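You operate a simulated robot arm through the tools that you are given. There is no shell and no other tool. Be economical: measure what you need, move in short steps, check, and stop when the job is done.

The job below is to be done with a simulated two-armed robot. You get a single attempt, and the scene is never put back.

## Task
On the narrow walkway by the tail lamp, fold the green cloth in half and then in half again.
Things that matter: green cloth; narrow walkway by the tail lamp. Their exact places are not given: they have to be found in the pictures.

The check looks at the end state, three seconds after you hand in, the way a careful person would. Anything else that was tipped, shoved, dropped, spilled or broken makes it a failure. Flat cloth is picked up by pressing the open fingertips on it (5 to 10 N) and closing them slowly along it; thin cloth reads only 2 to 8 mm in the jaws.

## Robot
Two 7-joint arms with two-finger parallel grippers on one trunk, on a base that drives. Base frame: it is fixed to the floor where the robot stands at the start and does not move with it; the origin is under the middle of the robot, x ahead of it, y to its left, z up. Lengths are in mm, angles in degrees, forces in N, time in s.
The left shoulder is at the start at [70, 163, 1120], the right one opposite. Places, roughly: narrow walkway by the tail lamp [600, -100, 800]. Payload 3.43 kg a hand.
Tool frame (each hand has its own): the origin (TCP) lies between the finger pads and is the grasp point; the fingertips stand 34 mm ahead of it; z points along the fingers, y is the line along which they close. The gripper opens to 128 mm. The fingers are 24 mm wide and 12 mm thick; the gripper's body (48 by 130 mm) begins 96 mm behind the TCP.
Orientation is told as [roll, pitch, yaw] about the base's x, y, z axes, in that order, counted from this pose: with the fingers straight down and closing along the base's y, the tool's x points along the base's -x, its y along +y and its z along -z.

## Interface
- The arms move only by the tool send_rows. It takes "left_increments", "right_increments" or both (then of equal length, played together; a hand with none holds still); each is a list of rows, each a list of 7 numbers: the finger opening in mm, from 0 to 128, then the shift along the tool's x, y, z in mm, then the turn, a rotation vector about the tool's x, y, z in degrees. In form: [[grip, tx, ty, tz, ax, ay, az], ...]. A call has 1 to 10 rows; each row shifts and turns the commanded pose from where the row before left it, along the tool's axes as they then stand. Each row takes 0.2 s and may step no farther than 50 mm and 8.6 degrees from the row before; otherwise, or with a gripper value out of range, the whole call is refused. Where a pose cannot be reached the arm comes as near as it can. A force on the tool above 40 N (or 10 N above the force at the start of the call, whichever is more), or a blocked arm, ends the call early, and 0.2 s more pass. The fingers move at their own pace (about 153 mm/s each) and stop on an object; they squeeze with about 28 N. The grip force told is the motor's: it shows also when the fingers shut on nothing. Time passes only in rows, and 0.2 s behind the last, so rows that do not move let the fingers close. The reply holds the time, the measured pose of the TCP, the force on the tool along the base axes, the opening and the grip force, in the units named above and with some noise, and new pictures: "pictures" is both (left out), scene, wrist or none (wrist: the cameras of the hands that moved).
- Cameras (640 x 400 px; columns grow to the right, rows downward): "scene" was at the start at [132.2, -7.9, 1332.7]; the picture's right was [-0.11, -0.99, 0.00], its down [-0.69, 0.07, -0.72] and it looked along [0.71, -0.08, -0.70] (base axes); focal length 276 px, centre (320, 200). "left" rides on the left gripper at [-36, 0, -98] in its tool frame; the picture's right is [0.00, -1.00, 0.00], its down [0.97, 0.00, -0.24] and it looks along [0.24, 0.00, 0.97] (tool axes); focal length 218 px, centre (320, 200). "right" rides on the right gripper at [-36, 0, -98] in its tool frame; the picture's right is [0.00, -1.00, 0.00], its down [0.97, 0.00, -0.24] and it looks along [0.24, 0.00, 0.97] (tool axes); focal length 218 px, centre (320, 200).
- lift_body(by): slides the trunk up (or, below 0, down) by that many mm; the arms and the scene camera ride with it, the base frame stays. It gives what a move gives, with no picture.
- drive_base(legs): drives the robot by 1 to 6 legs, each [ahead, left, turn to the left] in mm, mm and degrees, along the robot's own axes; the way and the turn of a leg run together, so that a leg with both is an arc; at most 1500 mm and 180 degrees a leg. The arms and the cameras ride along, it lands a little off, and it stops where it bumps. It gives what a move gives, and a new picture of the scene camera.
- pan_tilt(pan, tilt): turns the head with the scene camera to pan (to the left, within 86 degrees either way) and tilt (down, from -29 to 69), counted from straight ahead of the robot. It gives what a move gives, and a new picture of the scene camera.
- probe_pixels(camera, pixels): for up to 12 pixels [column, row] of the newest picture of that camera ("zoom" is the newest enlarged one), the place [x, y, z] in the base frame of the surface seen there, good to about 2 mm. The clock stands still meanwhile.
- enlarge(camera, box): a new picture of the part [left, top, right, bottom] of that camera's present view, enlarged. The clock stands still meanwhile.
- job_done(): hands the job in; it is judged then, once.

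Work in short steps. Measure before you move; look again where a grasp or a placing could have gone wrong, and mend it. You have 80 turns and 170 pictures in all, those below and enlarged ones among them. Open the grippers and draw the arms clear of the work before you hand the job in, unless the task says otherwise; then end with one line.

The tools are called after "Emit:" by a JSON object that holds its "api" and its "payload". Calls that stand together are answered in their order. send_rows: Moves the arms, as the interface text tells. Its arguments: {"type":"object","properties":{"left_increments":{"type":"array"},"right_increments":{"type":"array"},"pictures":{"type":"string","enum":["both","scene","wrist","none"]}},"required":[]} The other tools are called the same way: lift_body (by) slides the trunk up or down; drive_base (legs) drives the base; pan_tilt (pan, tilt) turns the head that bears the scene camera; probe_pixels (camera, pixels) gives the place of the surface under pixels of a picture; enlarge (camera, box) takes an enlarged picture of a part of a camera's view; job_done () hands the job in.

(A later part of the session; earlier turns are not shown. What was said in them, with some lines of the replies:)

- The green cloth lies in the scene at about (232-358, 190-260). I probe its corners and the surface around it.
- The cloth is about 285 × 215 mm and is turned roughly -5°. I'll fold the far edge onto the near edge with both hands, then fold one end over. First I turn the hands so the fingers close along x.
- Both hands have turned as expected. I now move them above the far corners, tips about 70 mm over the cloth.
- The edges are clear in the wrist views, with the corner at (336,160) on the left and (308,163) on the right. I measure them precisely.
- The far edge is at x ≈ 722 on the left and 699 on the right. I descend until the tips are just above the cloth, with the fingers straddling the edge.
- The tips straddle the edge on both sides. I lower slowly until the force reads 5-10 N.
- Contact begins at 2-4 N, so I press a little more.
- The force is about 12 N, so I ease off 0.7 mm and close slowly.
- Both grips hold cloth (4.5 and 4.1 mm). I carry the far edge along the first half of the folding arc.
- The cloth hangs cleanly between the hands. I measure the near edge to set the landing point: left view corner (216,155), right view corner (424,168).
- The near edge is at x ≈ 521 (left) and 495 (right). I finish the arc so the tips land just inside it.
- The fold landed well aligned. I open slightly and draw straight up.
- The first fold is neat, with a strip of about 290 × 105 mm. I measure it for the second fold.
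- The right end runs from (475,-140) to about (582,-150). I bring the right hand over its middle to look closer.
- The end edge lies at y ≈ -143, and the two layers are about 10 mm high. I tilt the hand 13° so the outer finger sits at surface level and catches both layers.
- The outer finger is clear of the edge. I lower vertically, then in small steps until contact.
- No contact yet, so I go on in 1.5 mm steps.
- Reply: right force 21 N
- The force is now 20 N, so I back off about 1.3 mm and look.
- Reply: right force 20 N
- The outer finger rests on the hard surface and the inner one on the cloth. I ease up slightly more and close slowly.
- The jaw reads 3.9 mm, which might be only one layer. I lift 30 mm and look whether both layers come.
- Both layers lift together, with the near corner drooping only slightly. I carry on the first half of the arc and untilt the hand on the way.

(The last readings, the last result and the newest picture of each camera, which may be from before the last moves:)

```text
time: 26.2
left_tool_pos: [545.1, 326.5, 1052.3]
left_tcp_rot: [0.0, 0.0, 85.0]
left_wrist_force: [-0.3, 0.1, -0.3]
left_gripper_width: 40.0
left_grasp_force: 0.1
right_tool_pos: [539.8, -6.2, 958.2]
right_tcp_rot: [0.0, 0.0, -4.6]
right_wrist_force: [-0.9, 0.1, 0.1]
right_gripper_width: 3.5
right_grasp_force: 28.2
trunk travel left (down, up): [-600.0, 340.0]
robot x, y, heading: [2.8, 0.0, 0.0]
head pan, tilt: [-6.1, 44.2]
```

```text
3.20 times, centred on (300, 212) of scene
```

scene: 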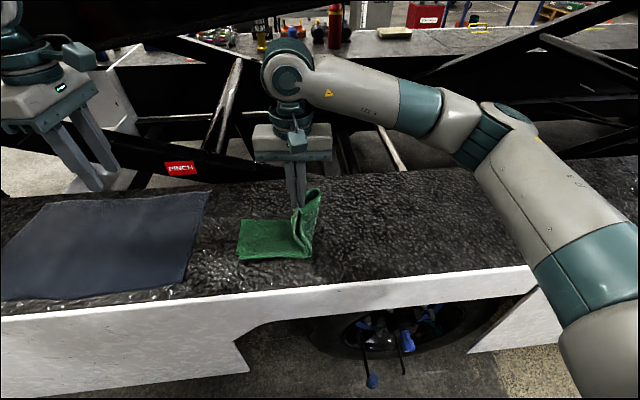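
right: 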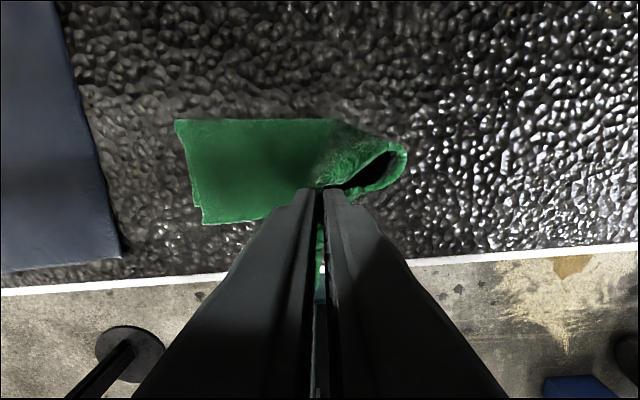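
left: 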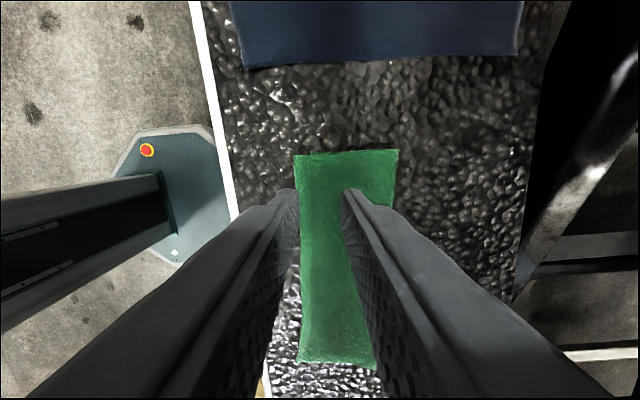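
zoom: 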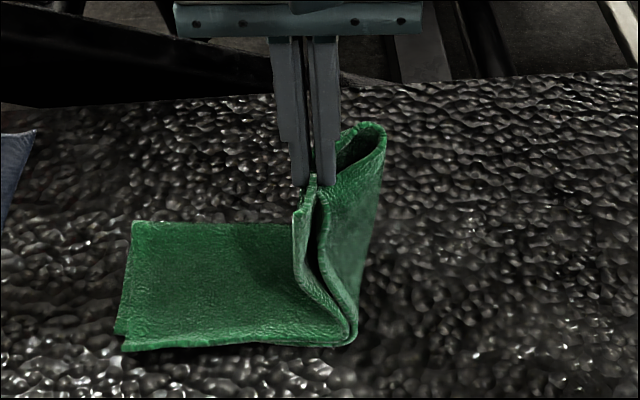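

Both layers are up, with the outer one bulging a little. I measure the left end before landing.

Emit:
{"api": "probe_pixels", "payload": {"camera": "zoom", "pixels": [[136, 227], [128, 285], [119, 332], [127, 347], [200, 280], [343, 343], [300, 225], [335, 240]]}}

Emit:
{"api": "probe_pixels", "payload": {"camera": "right", "pixels": [[179, 123], [192, 170], [202, 207], [206, 221], [265, 215]]}}

```text
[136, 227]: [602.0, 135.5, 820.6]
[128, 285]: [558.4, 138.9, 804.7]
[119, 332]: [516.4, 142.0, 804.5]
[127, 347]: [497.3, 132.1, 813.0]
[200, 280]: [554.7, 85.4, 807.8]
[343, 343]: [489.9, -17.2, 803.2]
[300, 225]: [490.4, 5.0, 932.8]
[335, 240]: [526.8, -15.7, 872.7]
```

```text
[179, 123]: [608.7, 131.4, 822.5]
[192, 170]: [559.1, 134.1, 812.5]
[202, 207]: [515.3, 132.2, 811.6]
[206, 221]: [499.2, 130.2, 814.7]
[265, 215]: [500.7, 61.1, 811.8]
```

The left end is at y ≈ 137 and its middle at x ≈ 553. I land with the tips at about y = 127, just above the stack.

Emit:
{"api": "send_rows", "payload": {"right_increments": [[0, -0.2, 20.8, 1.2, 0, 0, 0], [0, -0.2, 20.3, 3.7, 0, 0, 0], [0, -0.2, 19.3, 6, 0, 0, 0], [0, -0.2, 17.8, 8.2, 0, 0, 0], [0, -0.2, 15.9, 10.2, 0, 0, 0], [0, -0.2, 13.5, 11.9, 0, 0, 0], [0, -0.2, 10.9, 13.4, 0, 0, 0], [0, -0.2, 8, 14.5, 0, 0, 0], [0, 0, 4.9, 15.3, 0, 0, 0], [0, 0, 1.6, 14.6, 0, 0, 0]]}}

Emit:
{"api": "enlarge", "payload": {"camera": "scene", "box": [200, 170, 400, 295]}}

```text
time: 28.4
left_tool_pos: [546.1, 326.0, 1052.1]
left_tcp_rot: [0.0, -0.1, 85.0]
left_wrist_force: [0.0, -0.3, 0.5]
left_gripper_width: 39.9
left_grasp_force: 0.1
right_tool_pos: [553.0, 125.1, 857.7]
right_tcp_rot: [0.0, 0.1, -4.5]
right_wrist_force: [0.3, 0.4, 0.7]
right_gripper_width: 3.5
right_grasp_force: 28.8
trunk travel left (down, up): [-600.0, 340.0]
robot x, y, heading: [0.3, 0.1, -0.0]
head pan, tilt: [-6.1, 44.2]
```

scene: 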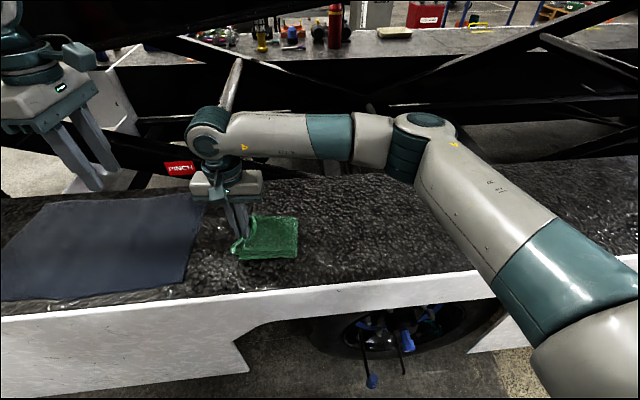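
right: 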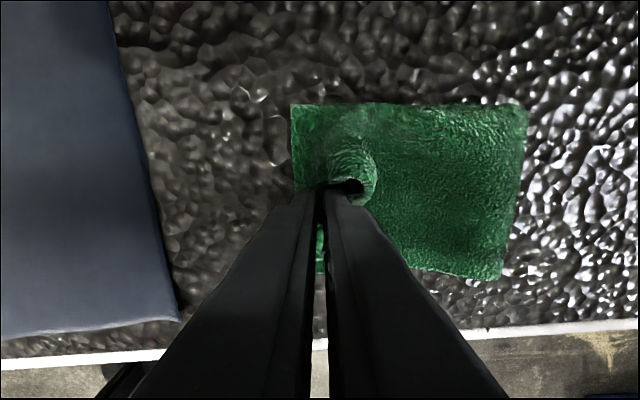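

```text
3.20 times, centred on (300, 232) of scene
```

zoom: 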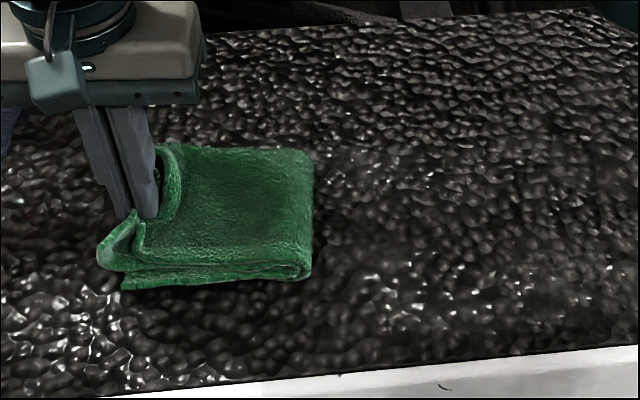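

The fold is laid well. I lower 3 mm, open slowly and rise.

Emit:
{"api": "send_rows", "payload": {"right_increments": [[0, 0, -1, 3, 0, 0, 0], [8, 0, 0, 0, 0, 0, 0], [14, 0, 0, -1, 0, 0, 0], [20, 0, 0, -3, 0, 0, 0], [24, 0, 0, -10, 0, 0, 0], [24, 0, 0, -25, 0, 0, 0], [24, 0, 0, -40, 0, 0, 0], [24, 0, 0, -40, 0, 0, 0], [24, 0, -20, -20, 0, 0, 0]]}}

Emit:
{"api": "enlarge", "payload": {"camera": "scene", "box": [200, 170, 400, 295]}}

Emit:
{"api": "enlarge", "payload": {"camera": "right", "box": [220, 80, 480, 280]}}

```text
time: 30.4
left_tool_pos: [545.4, 325.7, 1052.0]
left_tcp_rot: [-0.1, -0.1, 85.1]
left_wrist_force: [0.5, 0.0, 0.9]
left_gripper_width: 40.2
left_grasp_force: 0.0
right_tool_pos: [550.6, 104.0, 995.4]
right_tcp_rot: [0.0, 0.0, -4.6]
right_wrist_force: [-0.1, -0.9, 0.3]
right_gripper_width: 24.2
right_grasp_force: 0.1
trunk travel left (down, up): [-600.0, 340.0]
robot x, y, heading: [-0.1, 1.5, 0.1]
head pan, tilt: [-6.1, 44.2]
```

scene: 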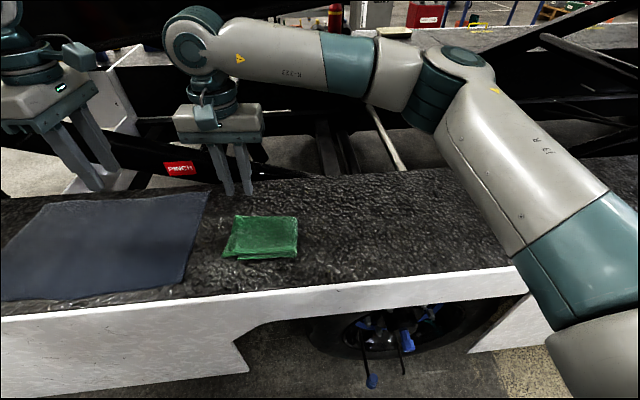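
right: 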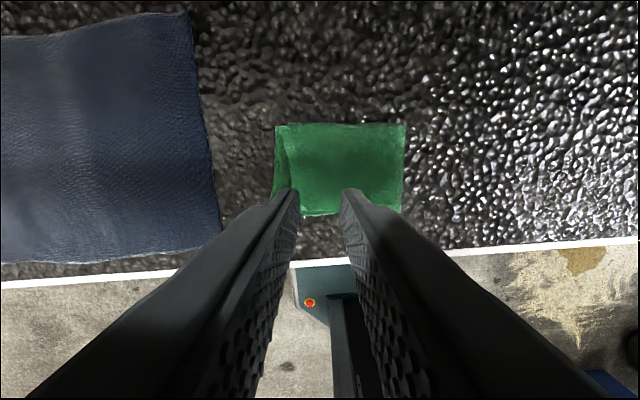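

```text
3.20 times, centred on (300, 232) of scene
```

zoom: 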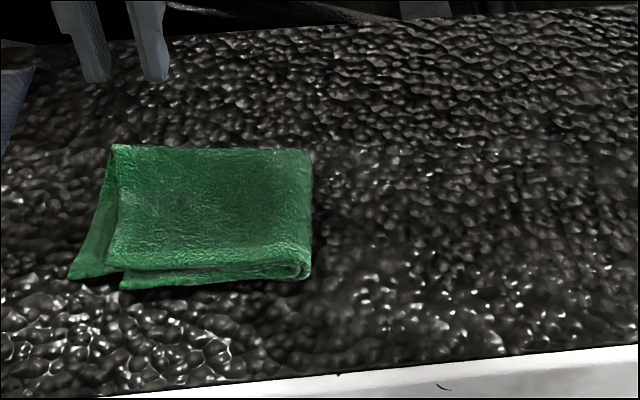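

```text
2.00 times, centred on (350, 180) of right
```

zoom: 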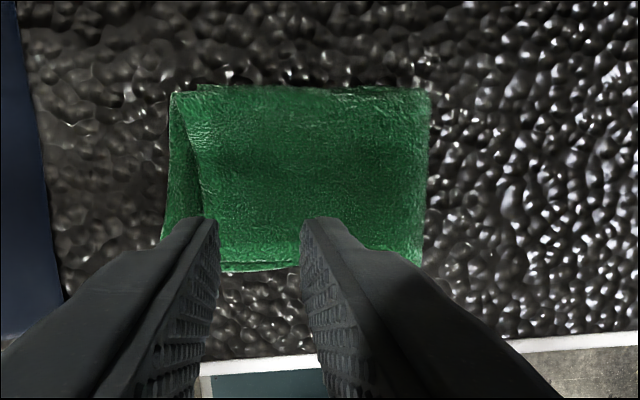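

A small triangular flap sticks out at the left end, from about (68,278) to (115,150) in the zoom. I draw the right hand back for a clear view.

Emit:
{"api": "send_rows", "payload": {"right_increments": [[24, 0, -40, 0, 0, 0, 0], [24, 0, -40, 0, 0, 0, 0], [24, 0, -40, 0, 0, 0, 0]], "pictures": "wrist"}}

Emit:
{"api": "enlarge", "payload": {"camera": "right", "box": [140, 90, 300, 230]}}

Emit:
{"api": "enlarge", "payload": {"camera": "scene", "box": [210, 205, 310, 268]}}

```text
time: 31.2
left_tool_pos: [545.9, 324.4, 1052.8]
left_tcp_rot: [0.0, -0.1, 85.0]
left_wrist_force: [0.6, -0.8, 0.4]
left_gripper_width: 40.0
left_grasp_force: 0.0
right_tool_pos: [539.9, -16.4, 992.3]
right_tcp_rot: [0.1, 0.0, -4.6]
right_wrist_force: [0.0, -0.3, -0.8]
right_gripper_width: 23.9
right_grasp_force: 0.0
trunk travel left (down, up): [-600.0, 340.0]
robot x, y, heading: [-3.7, -0.2, -0.0]
head pan, tilt: [-6.1, 44.2]
```

right: 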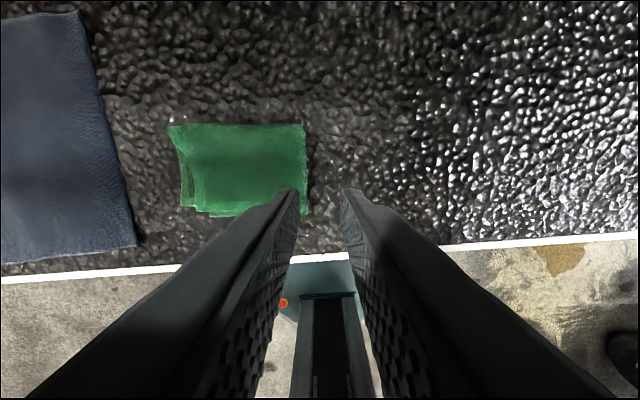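

```text
2.86 times, centred on (220, 160) of right
```

zoom: 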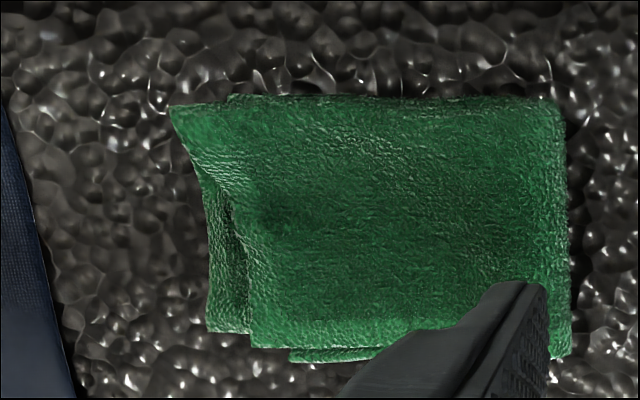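

```text
6.35 times, centred on (260, 236) of scene
```

zoom: 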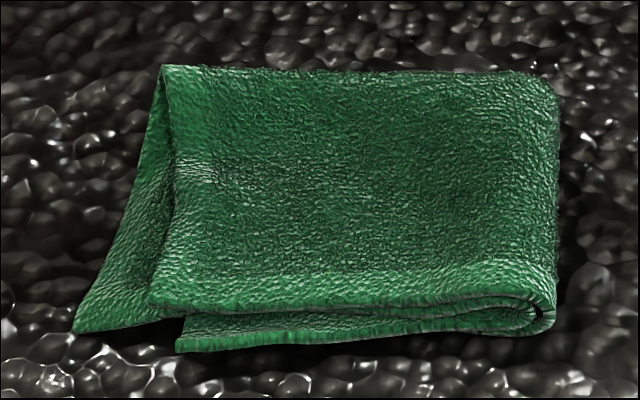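

Emit:
{"api": "probe_pixels", "payload": {"camera": "zoom", "pixels": [[80, 325], [155, 298], [182, 345], [165, 72], [548, 90], [545, 318], [350, 180], [250, 285], [110, 290]]}}

```text
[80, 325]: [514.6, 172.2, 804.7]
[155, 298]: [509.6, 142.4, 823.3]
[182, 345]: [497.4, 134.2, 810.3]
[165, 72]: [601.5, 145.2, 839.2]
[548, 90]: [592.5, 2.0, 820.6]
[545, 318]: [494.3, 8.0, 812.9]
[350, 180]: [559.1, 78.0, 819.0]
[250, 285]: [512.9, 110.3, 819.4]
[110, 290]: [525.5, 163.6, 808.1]
```

The inner layer of the upper half is fanned out about 30 mm at the near-left corner (515,172); everything else is aligned. I will try to tuck it in gently with closed, tilted fingertips of the right hand, first hovering over the flap.

Emit:
{"api": "send_rows", "payload": {"right_increments": [[0, 7.3, 44, 0, 0, 0, 0], [0, 7.3, 44, 0, 0, 0, 0], [0, 7.3, 44, 0, 0, 0, 0], [0, 7.3, 44.3, 0, 0, 0, 0], [0, 0, 0, 35, -6.7, 0, 0], [0, 0, 0, 0, -6.7, 0, 0], [0, 0, 0, 0, -6.7, 0, 0], [0, 0, -13, 35, 0, 0, 0], [0, 0, -13, 35, 0, 0, 0], [0, 0, 0, 0, 0, 0, 0]]}}

Emit:
{"api": "enlarge", "payload": {"camera": "scene", "box": [190, 195, 310, 270]}}

```text
time: 33.4
left_tool_pos: [546.0, 325.7, 1052.7]
left_tcp_rot: [0.0, -0.1, 85.0]
left_wrist_force: [0.3, 0.1, -0.7]
left_gripper_width: 39.8
left_grasp_force: 0.1
right_tool_pos: [523.5, 162.6, 884.8]
right_tcp_rot: [20.1, 0.0, -4.6]
right_wrist_force: [-0.2, 0.7, 0.6]
right_gripper_width: 0.2
right_grasp_force: 27.6
trunk travel left (down, up): [-600.0, 340.0]
robot x, y, heading: [0.0, -0.3, 0.0]
head pan, tilt: [-6.1, 44.2]
```

scene: 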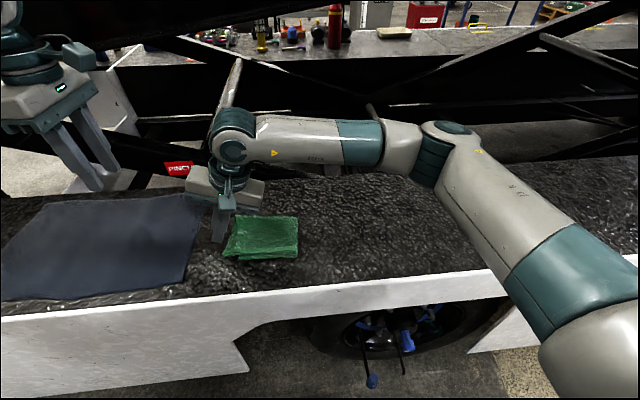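
right: 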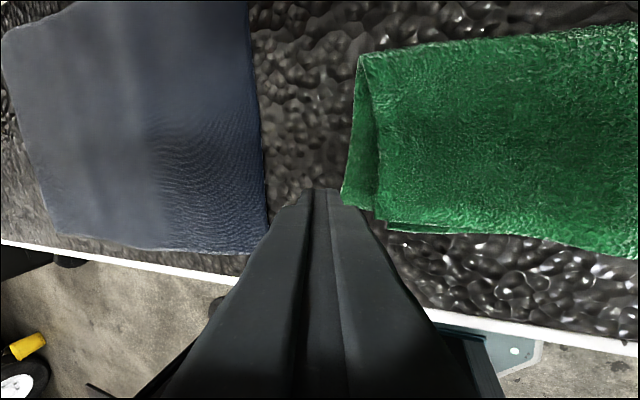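

```text
5.33 times, centred on (250, 232) of scene
```

zoom: 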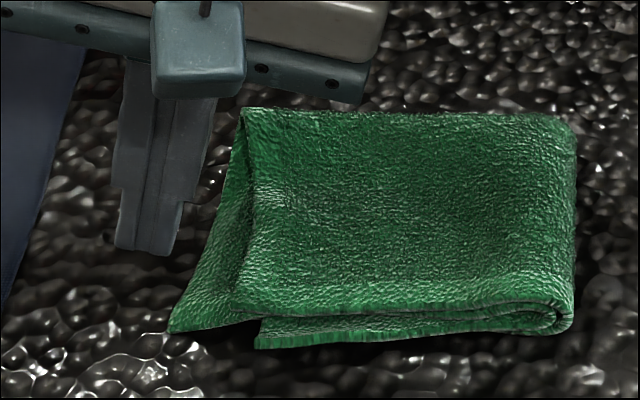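

The hand hovers outside the flap's edge as planned. I descend vertically until light contact.

Emit:
{"api": "send_rows", "payload": {"right_increments": [[0, 0, -6, 16.5, 0, 0, 0], [0, 0, -6, 16.5, 0, 0, 0], [0, 0, -0.9, 2.5, 0, 0, 0], [0, 0, -0.9, 2.5, 0, 0, 0]], "pictures": "wrist"}}

Emit:
{"api": "enlarge", "payload": {"camera": "scene", "box": [190, 195, 310, 270]}}

```text
time: 34.4
left_tool_pos: [546.5, 325.0, 1051.2]
left_tcp_rot: [0.0, 0.0, 85.1]
left_wrist_force: [-0.4, 0.0, 0.3]
left_gripper_width: 40.1
left_grasp_force: 0.1
right_tool_pos: [525.6, 162.1, 845.6]
right_tcp_rot: [20.2, 0.0, -4.6]
right_wrist_force: [-0.8, -0.1, 0.1]
right_gripper_width: 0.0
right_grasp_force: 28.0
trunk travel left (down, up): [-600.0, 340.0]
robot x, y, heading: [2.9, 0.5, -0.1]
head pan, tilt: [-6.1, 44.2]
```

right: 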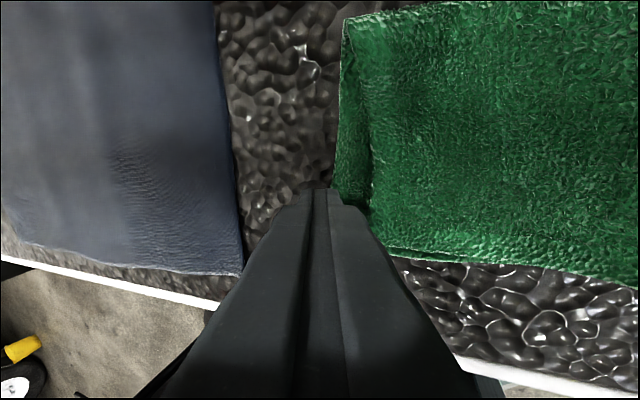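

```text
5.33 times, centred on (250, 232) of scene
```

zoom: 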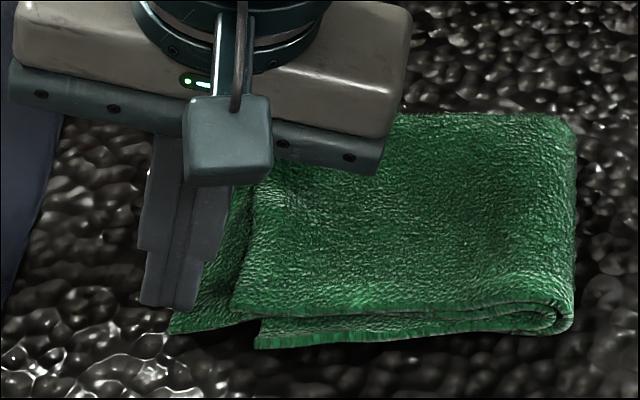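

The inner fingertip edge sits above the flap. I press down in small steps.

Emit:
{"api": "send_rows", "payload": {"right_increments": [[0, 0, -0.7, 1.9, 0, 0, 0], [0, 0, -0.5, 1.4, 0, 0, 0]], "pictures": "none"}}

```text
time: 35.0
left_tool_pos: [545.3, 325.7, 1050.9]
left_tcp_rot: [0.0, 0.0, 85.0]
left_wrist_force: [0.3, -0.1, 0.2]
left_gripper_width: 40.1
left_grasp_force: 0.0
right_tool_pos: [527.1, 162.5, 842.1]
right_tcp_rot: [20.1, 0.0, -4.6]
right_wrist_force: [0.0, 0.2, -0.6]
right_gripper_width: 0.0
right_grasp_force: 28.0
trunk travel left (down, up): [-600.0, 340.0]
robot x, y, heading: [-1.2, -0.6, 0.0]
head pan, tilt: [-6.1, 44.2]
```

Emit:
{"api": "send_rows", "payload": {"right_increments": [[0, 0, -0.5, 1.4, 0, 0, 0], [0, 0, -0.4, 1.1, 0, 0, 0]], "pictures": "none"}}

```text
time: 35.6
left_tool_pos: [545.0, 325.7, 1052.1]
left_tcp_rot: [0.0, 0.0, 85.0]
left_wrist_force: [0.0, 0.6, 0.3]
left_gripper_width: 40.1
left_grasp_force: 0.0
right_tool_pos: [526.0, 162.5, 838.3]
right_tcp_rot: [20.1, 0.1, -4.6]
right_wrist_force: [-0.8, 0.4, 1.2]
right_gripper_width: 0.0
right_grasp_force: 27.8
trunk travel left (down, up): [-600.0, 340.0]
robot x, y, heading: [-4.5, -0.6, 0.1]
head pan, tilt: [-6.1, 44.2]
```

Contact begins. I press 1 mm more and slide 15 mm inward (-y).

Emit:
{"api": "send_rows", "payload": {"right_increments": [[0, 0, -0.4, 1.1, 0, 0, 0], [0, 0, -2.8, -1.0, 0, 0, 0], [0, 0, -2.8, -1.0, 0, 0, 0], [0, 0, -2.8, -1.0, 0, 0, 0], [0, 0, -2.8, -1.0, 0, 0, 0], [0, 0, -2.8, -1.0, 0, 0, 0]], "pictures": "wrist"}}

Emit:
{"api": "enlarge", "payload": {"camera": "scene", "box": [190, 195, 310, 270]}}

```text
time: 37.0
left_tool_pos: [546.2, 326.1, 1051.9]
left_tcp_rot: [0.0, 0.0, 85.0]
left_wrist_force: [0.0, 0.0, -0.2]
left_gripper_width: 39.7
left_grasp_force: 0.1
right_tool_pos: [524.0, 148.0, 837.4]
right_tcp_rot: [20.1, -0.1, -4.6]
right_wrist_force: [0.8, 3.6, 4.7]
right_gripper_width: 0.0
right_grasp_force: 28.4
trunk travel left (down, up): [-600.0, 340.0]
robot x, y, heading: [0.4, 0.4, 0.1]
head pan, tilt: [-6.1, 44.2]
```

right: 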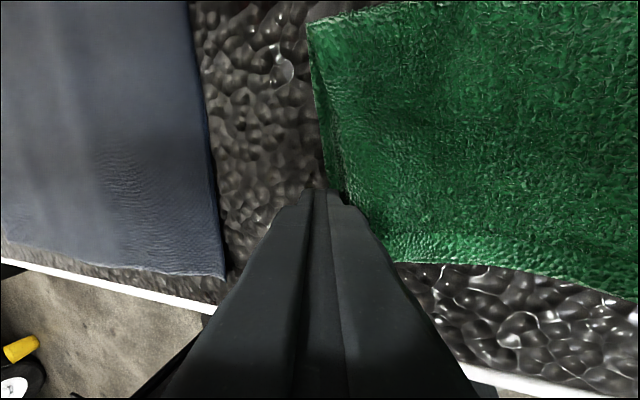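

```text
5.33 times, centred on (250, 232) of scene
```

zoom: 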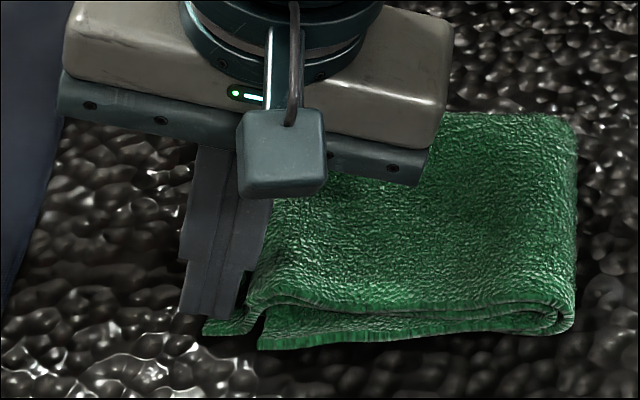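

The flap slid in nicely. I push 5 mm more, then rise straight up and back to the side.

Emit:
{"api": "send_rows", "payload": {"right_increments": [[0, 0, -2.3, -0.8, 0, 0, 0], [0, 0, -2.3, -0.8, 0, 0, 0], [0, 0, 0.7, -1.9, 0, 0, 0], [0, 0, 3.4, -9.4, 0, 0, 0], [0, 0, 10, -28, 0, 0, 0], [0, 0, 14, -38, 0, 0, 0], [0, 0, 14, -38, 0, 0, 0], [0, 0, 0, -38, 0, 0, 0], [0, 0, -25, -25, 0, 0, 0], [0, 0, -40, -10, 0, 0, 0]], "pictures": "wrist"}}

Emit:
{"api": "enlarge", "payload": {"camera": "scene", "box": [190, 195, 310, 270]}}

```text
time: 39.2
left_tool_pos: [544.4, 324.0, 1052.5]
left_tcp_rot: [-0.1, -0.2, 85.0]
left_wrist_force: [-0.5, 0.2, -0.2]
left_gripper_width: 39.8
left_grasp_force: 0.1
right_tool_pos: [516.1, 54.3, 1007.0]
right_tcp_rot: [20.3, 0.0, -4.6]
right_wrist_force: [0.6, 0.2, -0.5]
right_gripper_width: 0.5
right_grasp_force: 28.6
trunk travel left (down, up): [-600.0, 340.0]
robot x, y, heading: [-1.0, -3.1, -0.1]
head pan, tilt: [-6.1, 44.2]
```

right: 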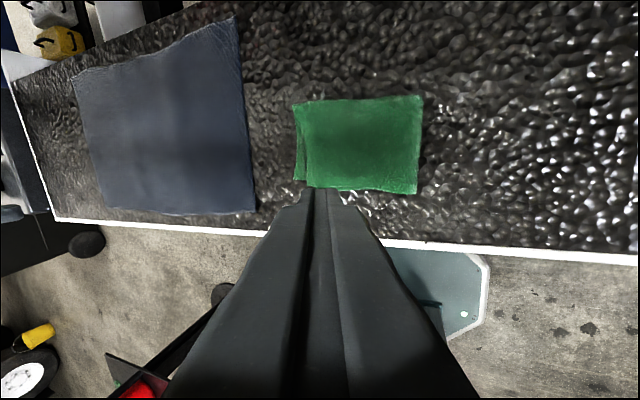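

```text
5.33 times, centred on (250, 232) of scene
```

zoom: 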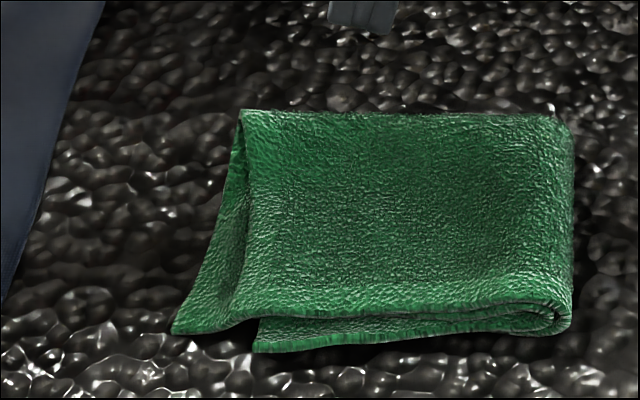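

The flap sprang back partly. I measure the remaining mismatch.

Emit:
{"api": "probe_pixels", "payload": {"camera": "zoom", "pixels": [[178, 329], [235, 308], [258, 348], [243, 114], [566, 120], [563, 322], [400, 200]]}}

Emit:
{"api": "enlarge", "payload": {"camera": "right", "box": [270, 80, 450, 200]}}

```text
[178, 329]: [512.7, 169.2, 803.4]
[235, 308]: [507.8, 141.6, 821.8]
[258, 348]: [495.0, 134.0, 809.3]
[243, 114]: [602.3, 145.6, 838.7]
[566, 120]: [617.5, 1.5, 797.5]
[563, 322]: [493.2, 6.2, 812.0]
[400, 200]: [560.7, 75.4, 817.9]
```

```text
3.33 times, centred on (360, 140) of right
```

zoom: 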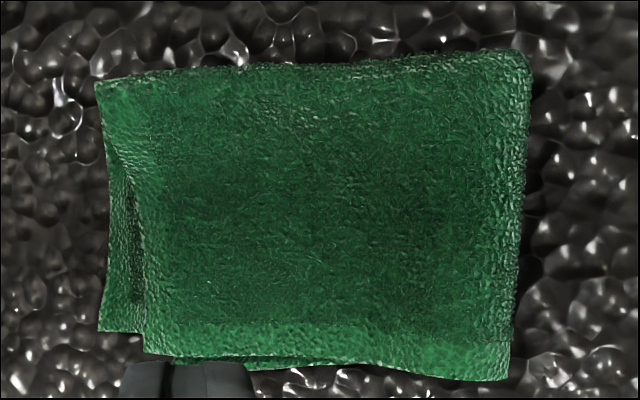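

Seen from above, the packet is neat: about 145 × 110 mm, four layers, with only a small corner offset. I draw the right arm clear, open both grippers and check the whole scene.

Emit:
{"api": "send_rows", "payload": {"right_increments": [[0, 0, -30, 0, 6.7, 0, 0], [0, 0, -35, 0, 6.7, 0, 0], [20, 0, -40, 0, 6.7, 0, 0], [40, 0, -45, 0, 0, 0, 0], [80, 0, -45, 0, 0, 0, 0], [120, 0, -45, 0, 0, 0, 0], [120, 0, -45, 0, 0, 0, 0], [120, 0, -45, 0, 0, 0, 0]], "left_increments": [[60, 0, 0, 0, 0, 0, 0], [80, 0, 0, 0, 0, 0, 0], [100, 0, 0, 0, 0, 0, 0], [120, 0, 0, 0, 0, 0, 0], [120, 0, 0, 0, 0, 0, 0], [120, 0, 0, 0, 0, 0, 0], [120, 0, 0, 0, 0, 0, 0], [120, 0, 0, 0, 0, 0, 0]], "pictures": "scene"}}

Emit:
{"api": "enlarge", "payload": {"camera": "scene", "box": [190, 190, 310, 265]}}

```text
time: 41.0
left_tool_pos: [545.3, 324.6, 1053.1]
left_tcp_rot: [0.0, -0.1, 85.1]
left_wrist_force: [0.4, 0.2, 0.5]
left_gripper_width: 120.2
left_grasp_force: 0.0
right_tool_pos: [488.3, -269.4, 983.1]
right_tcp_rot: [-0.1, 0.1, -4.6]
right_wrist_force: [-0.4, 0.5, 0.1]
right_gripper_width: 120.4
right_grasp_force: 0.1
trunk travel left (down, up): [-600.0, 340.0]
robot x, y, heading: [-0.6, 1.3, -0.1]
head pan, tilt: [-6.1, 44.2]
```

scene: 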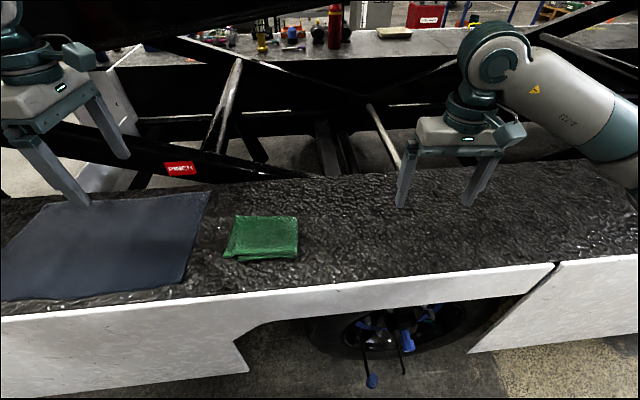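

```text
5.33 times, centred on (250, 228) of scene
```

zoom: 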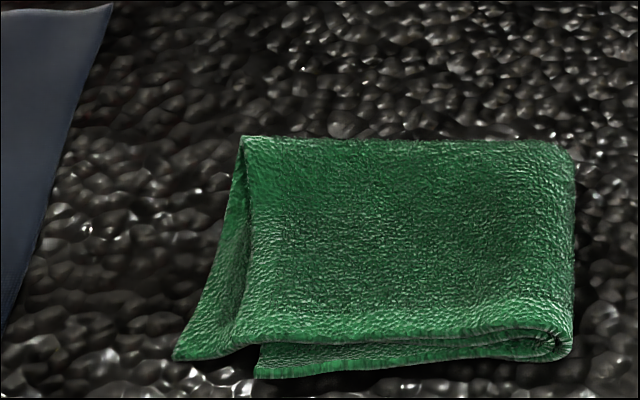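

The cloth is folded in quarters, the blue cloth is untouched and both hands are open and clear. I hand the job in.

Emit:
{"api": "job_done", "payload": {}}

```text
The job is handed in.
```

The green cloth is folded in half and then in half again on the walkway, and nothing else was moved. One inner layer still sticks out about 25 mm at the near-left corner: I tried to tuck it in, but it mostly sprang back. The far-left corner also sits slightly raised.
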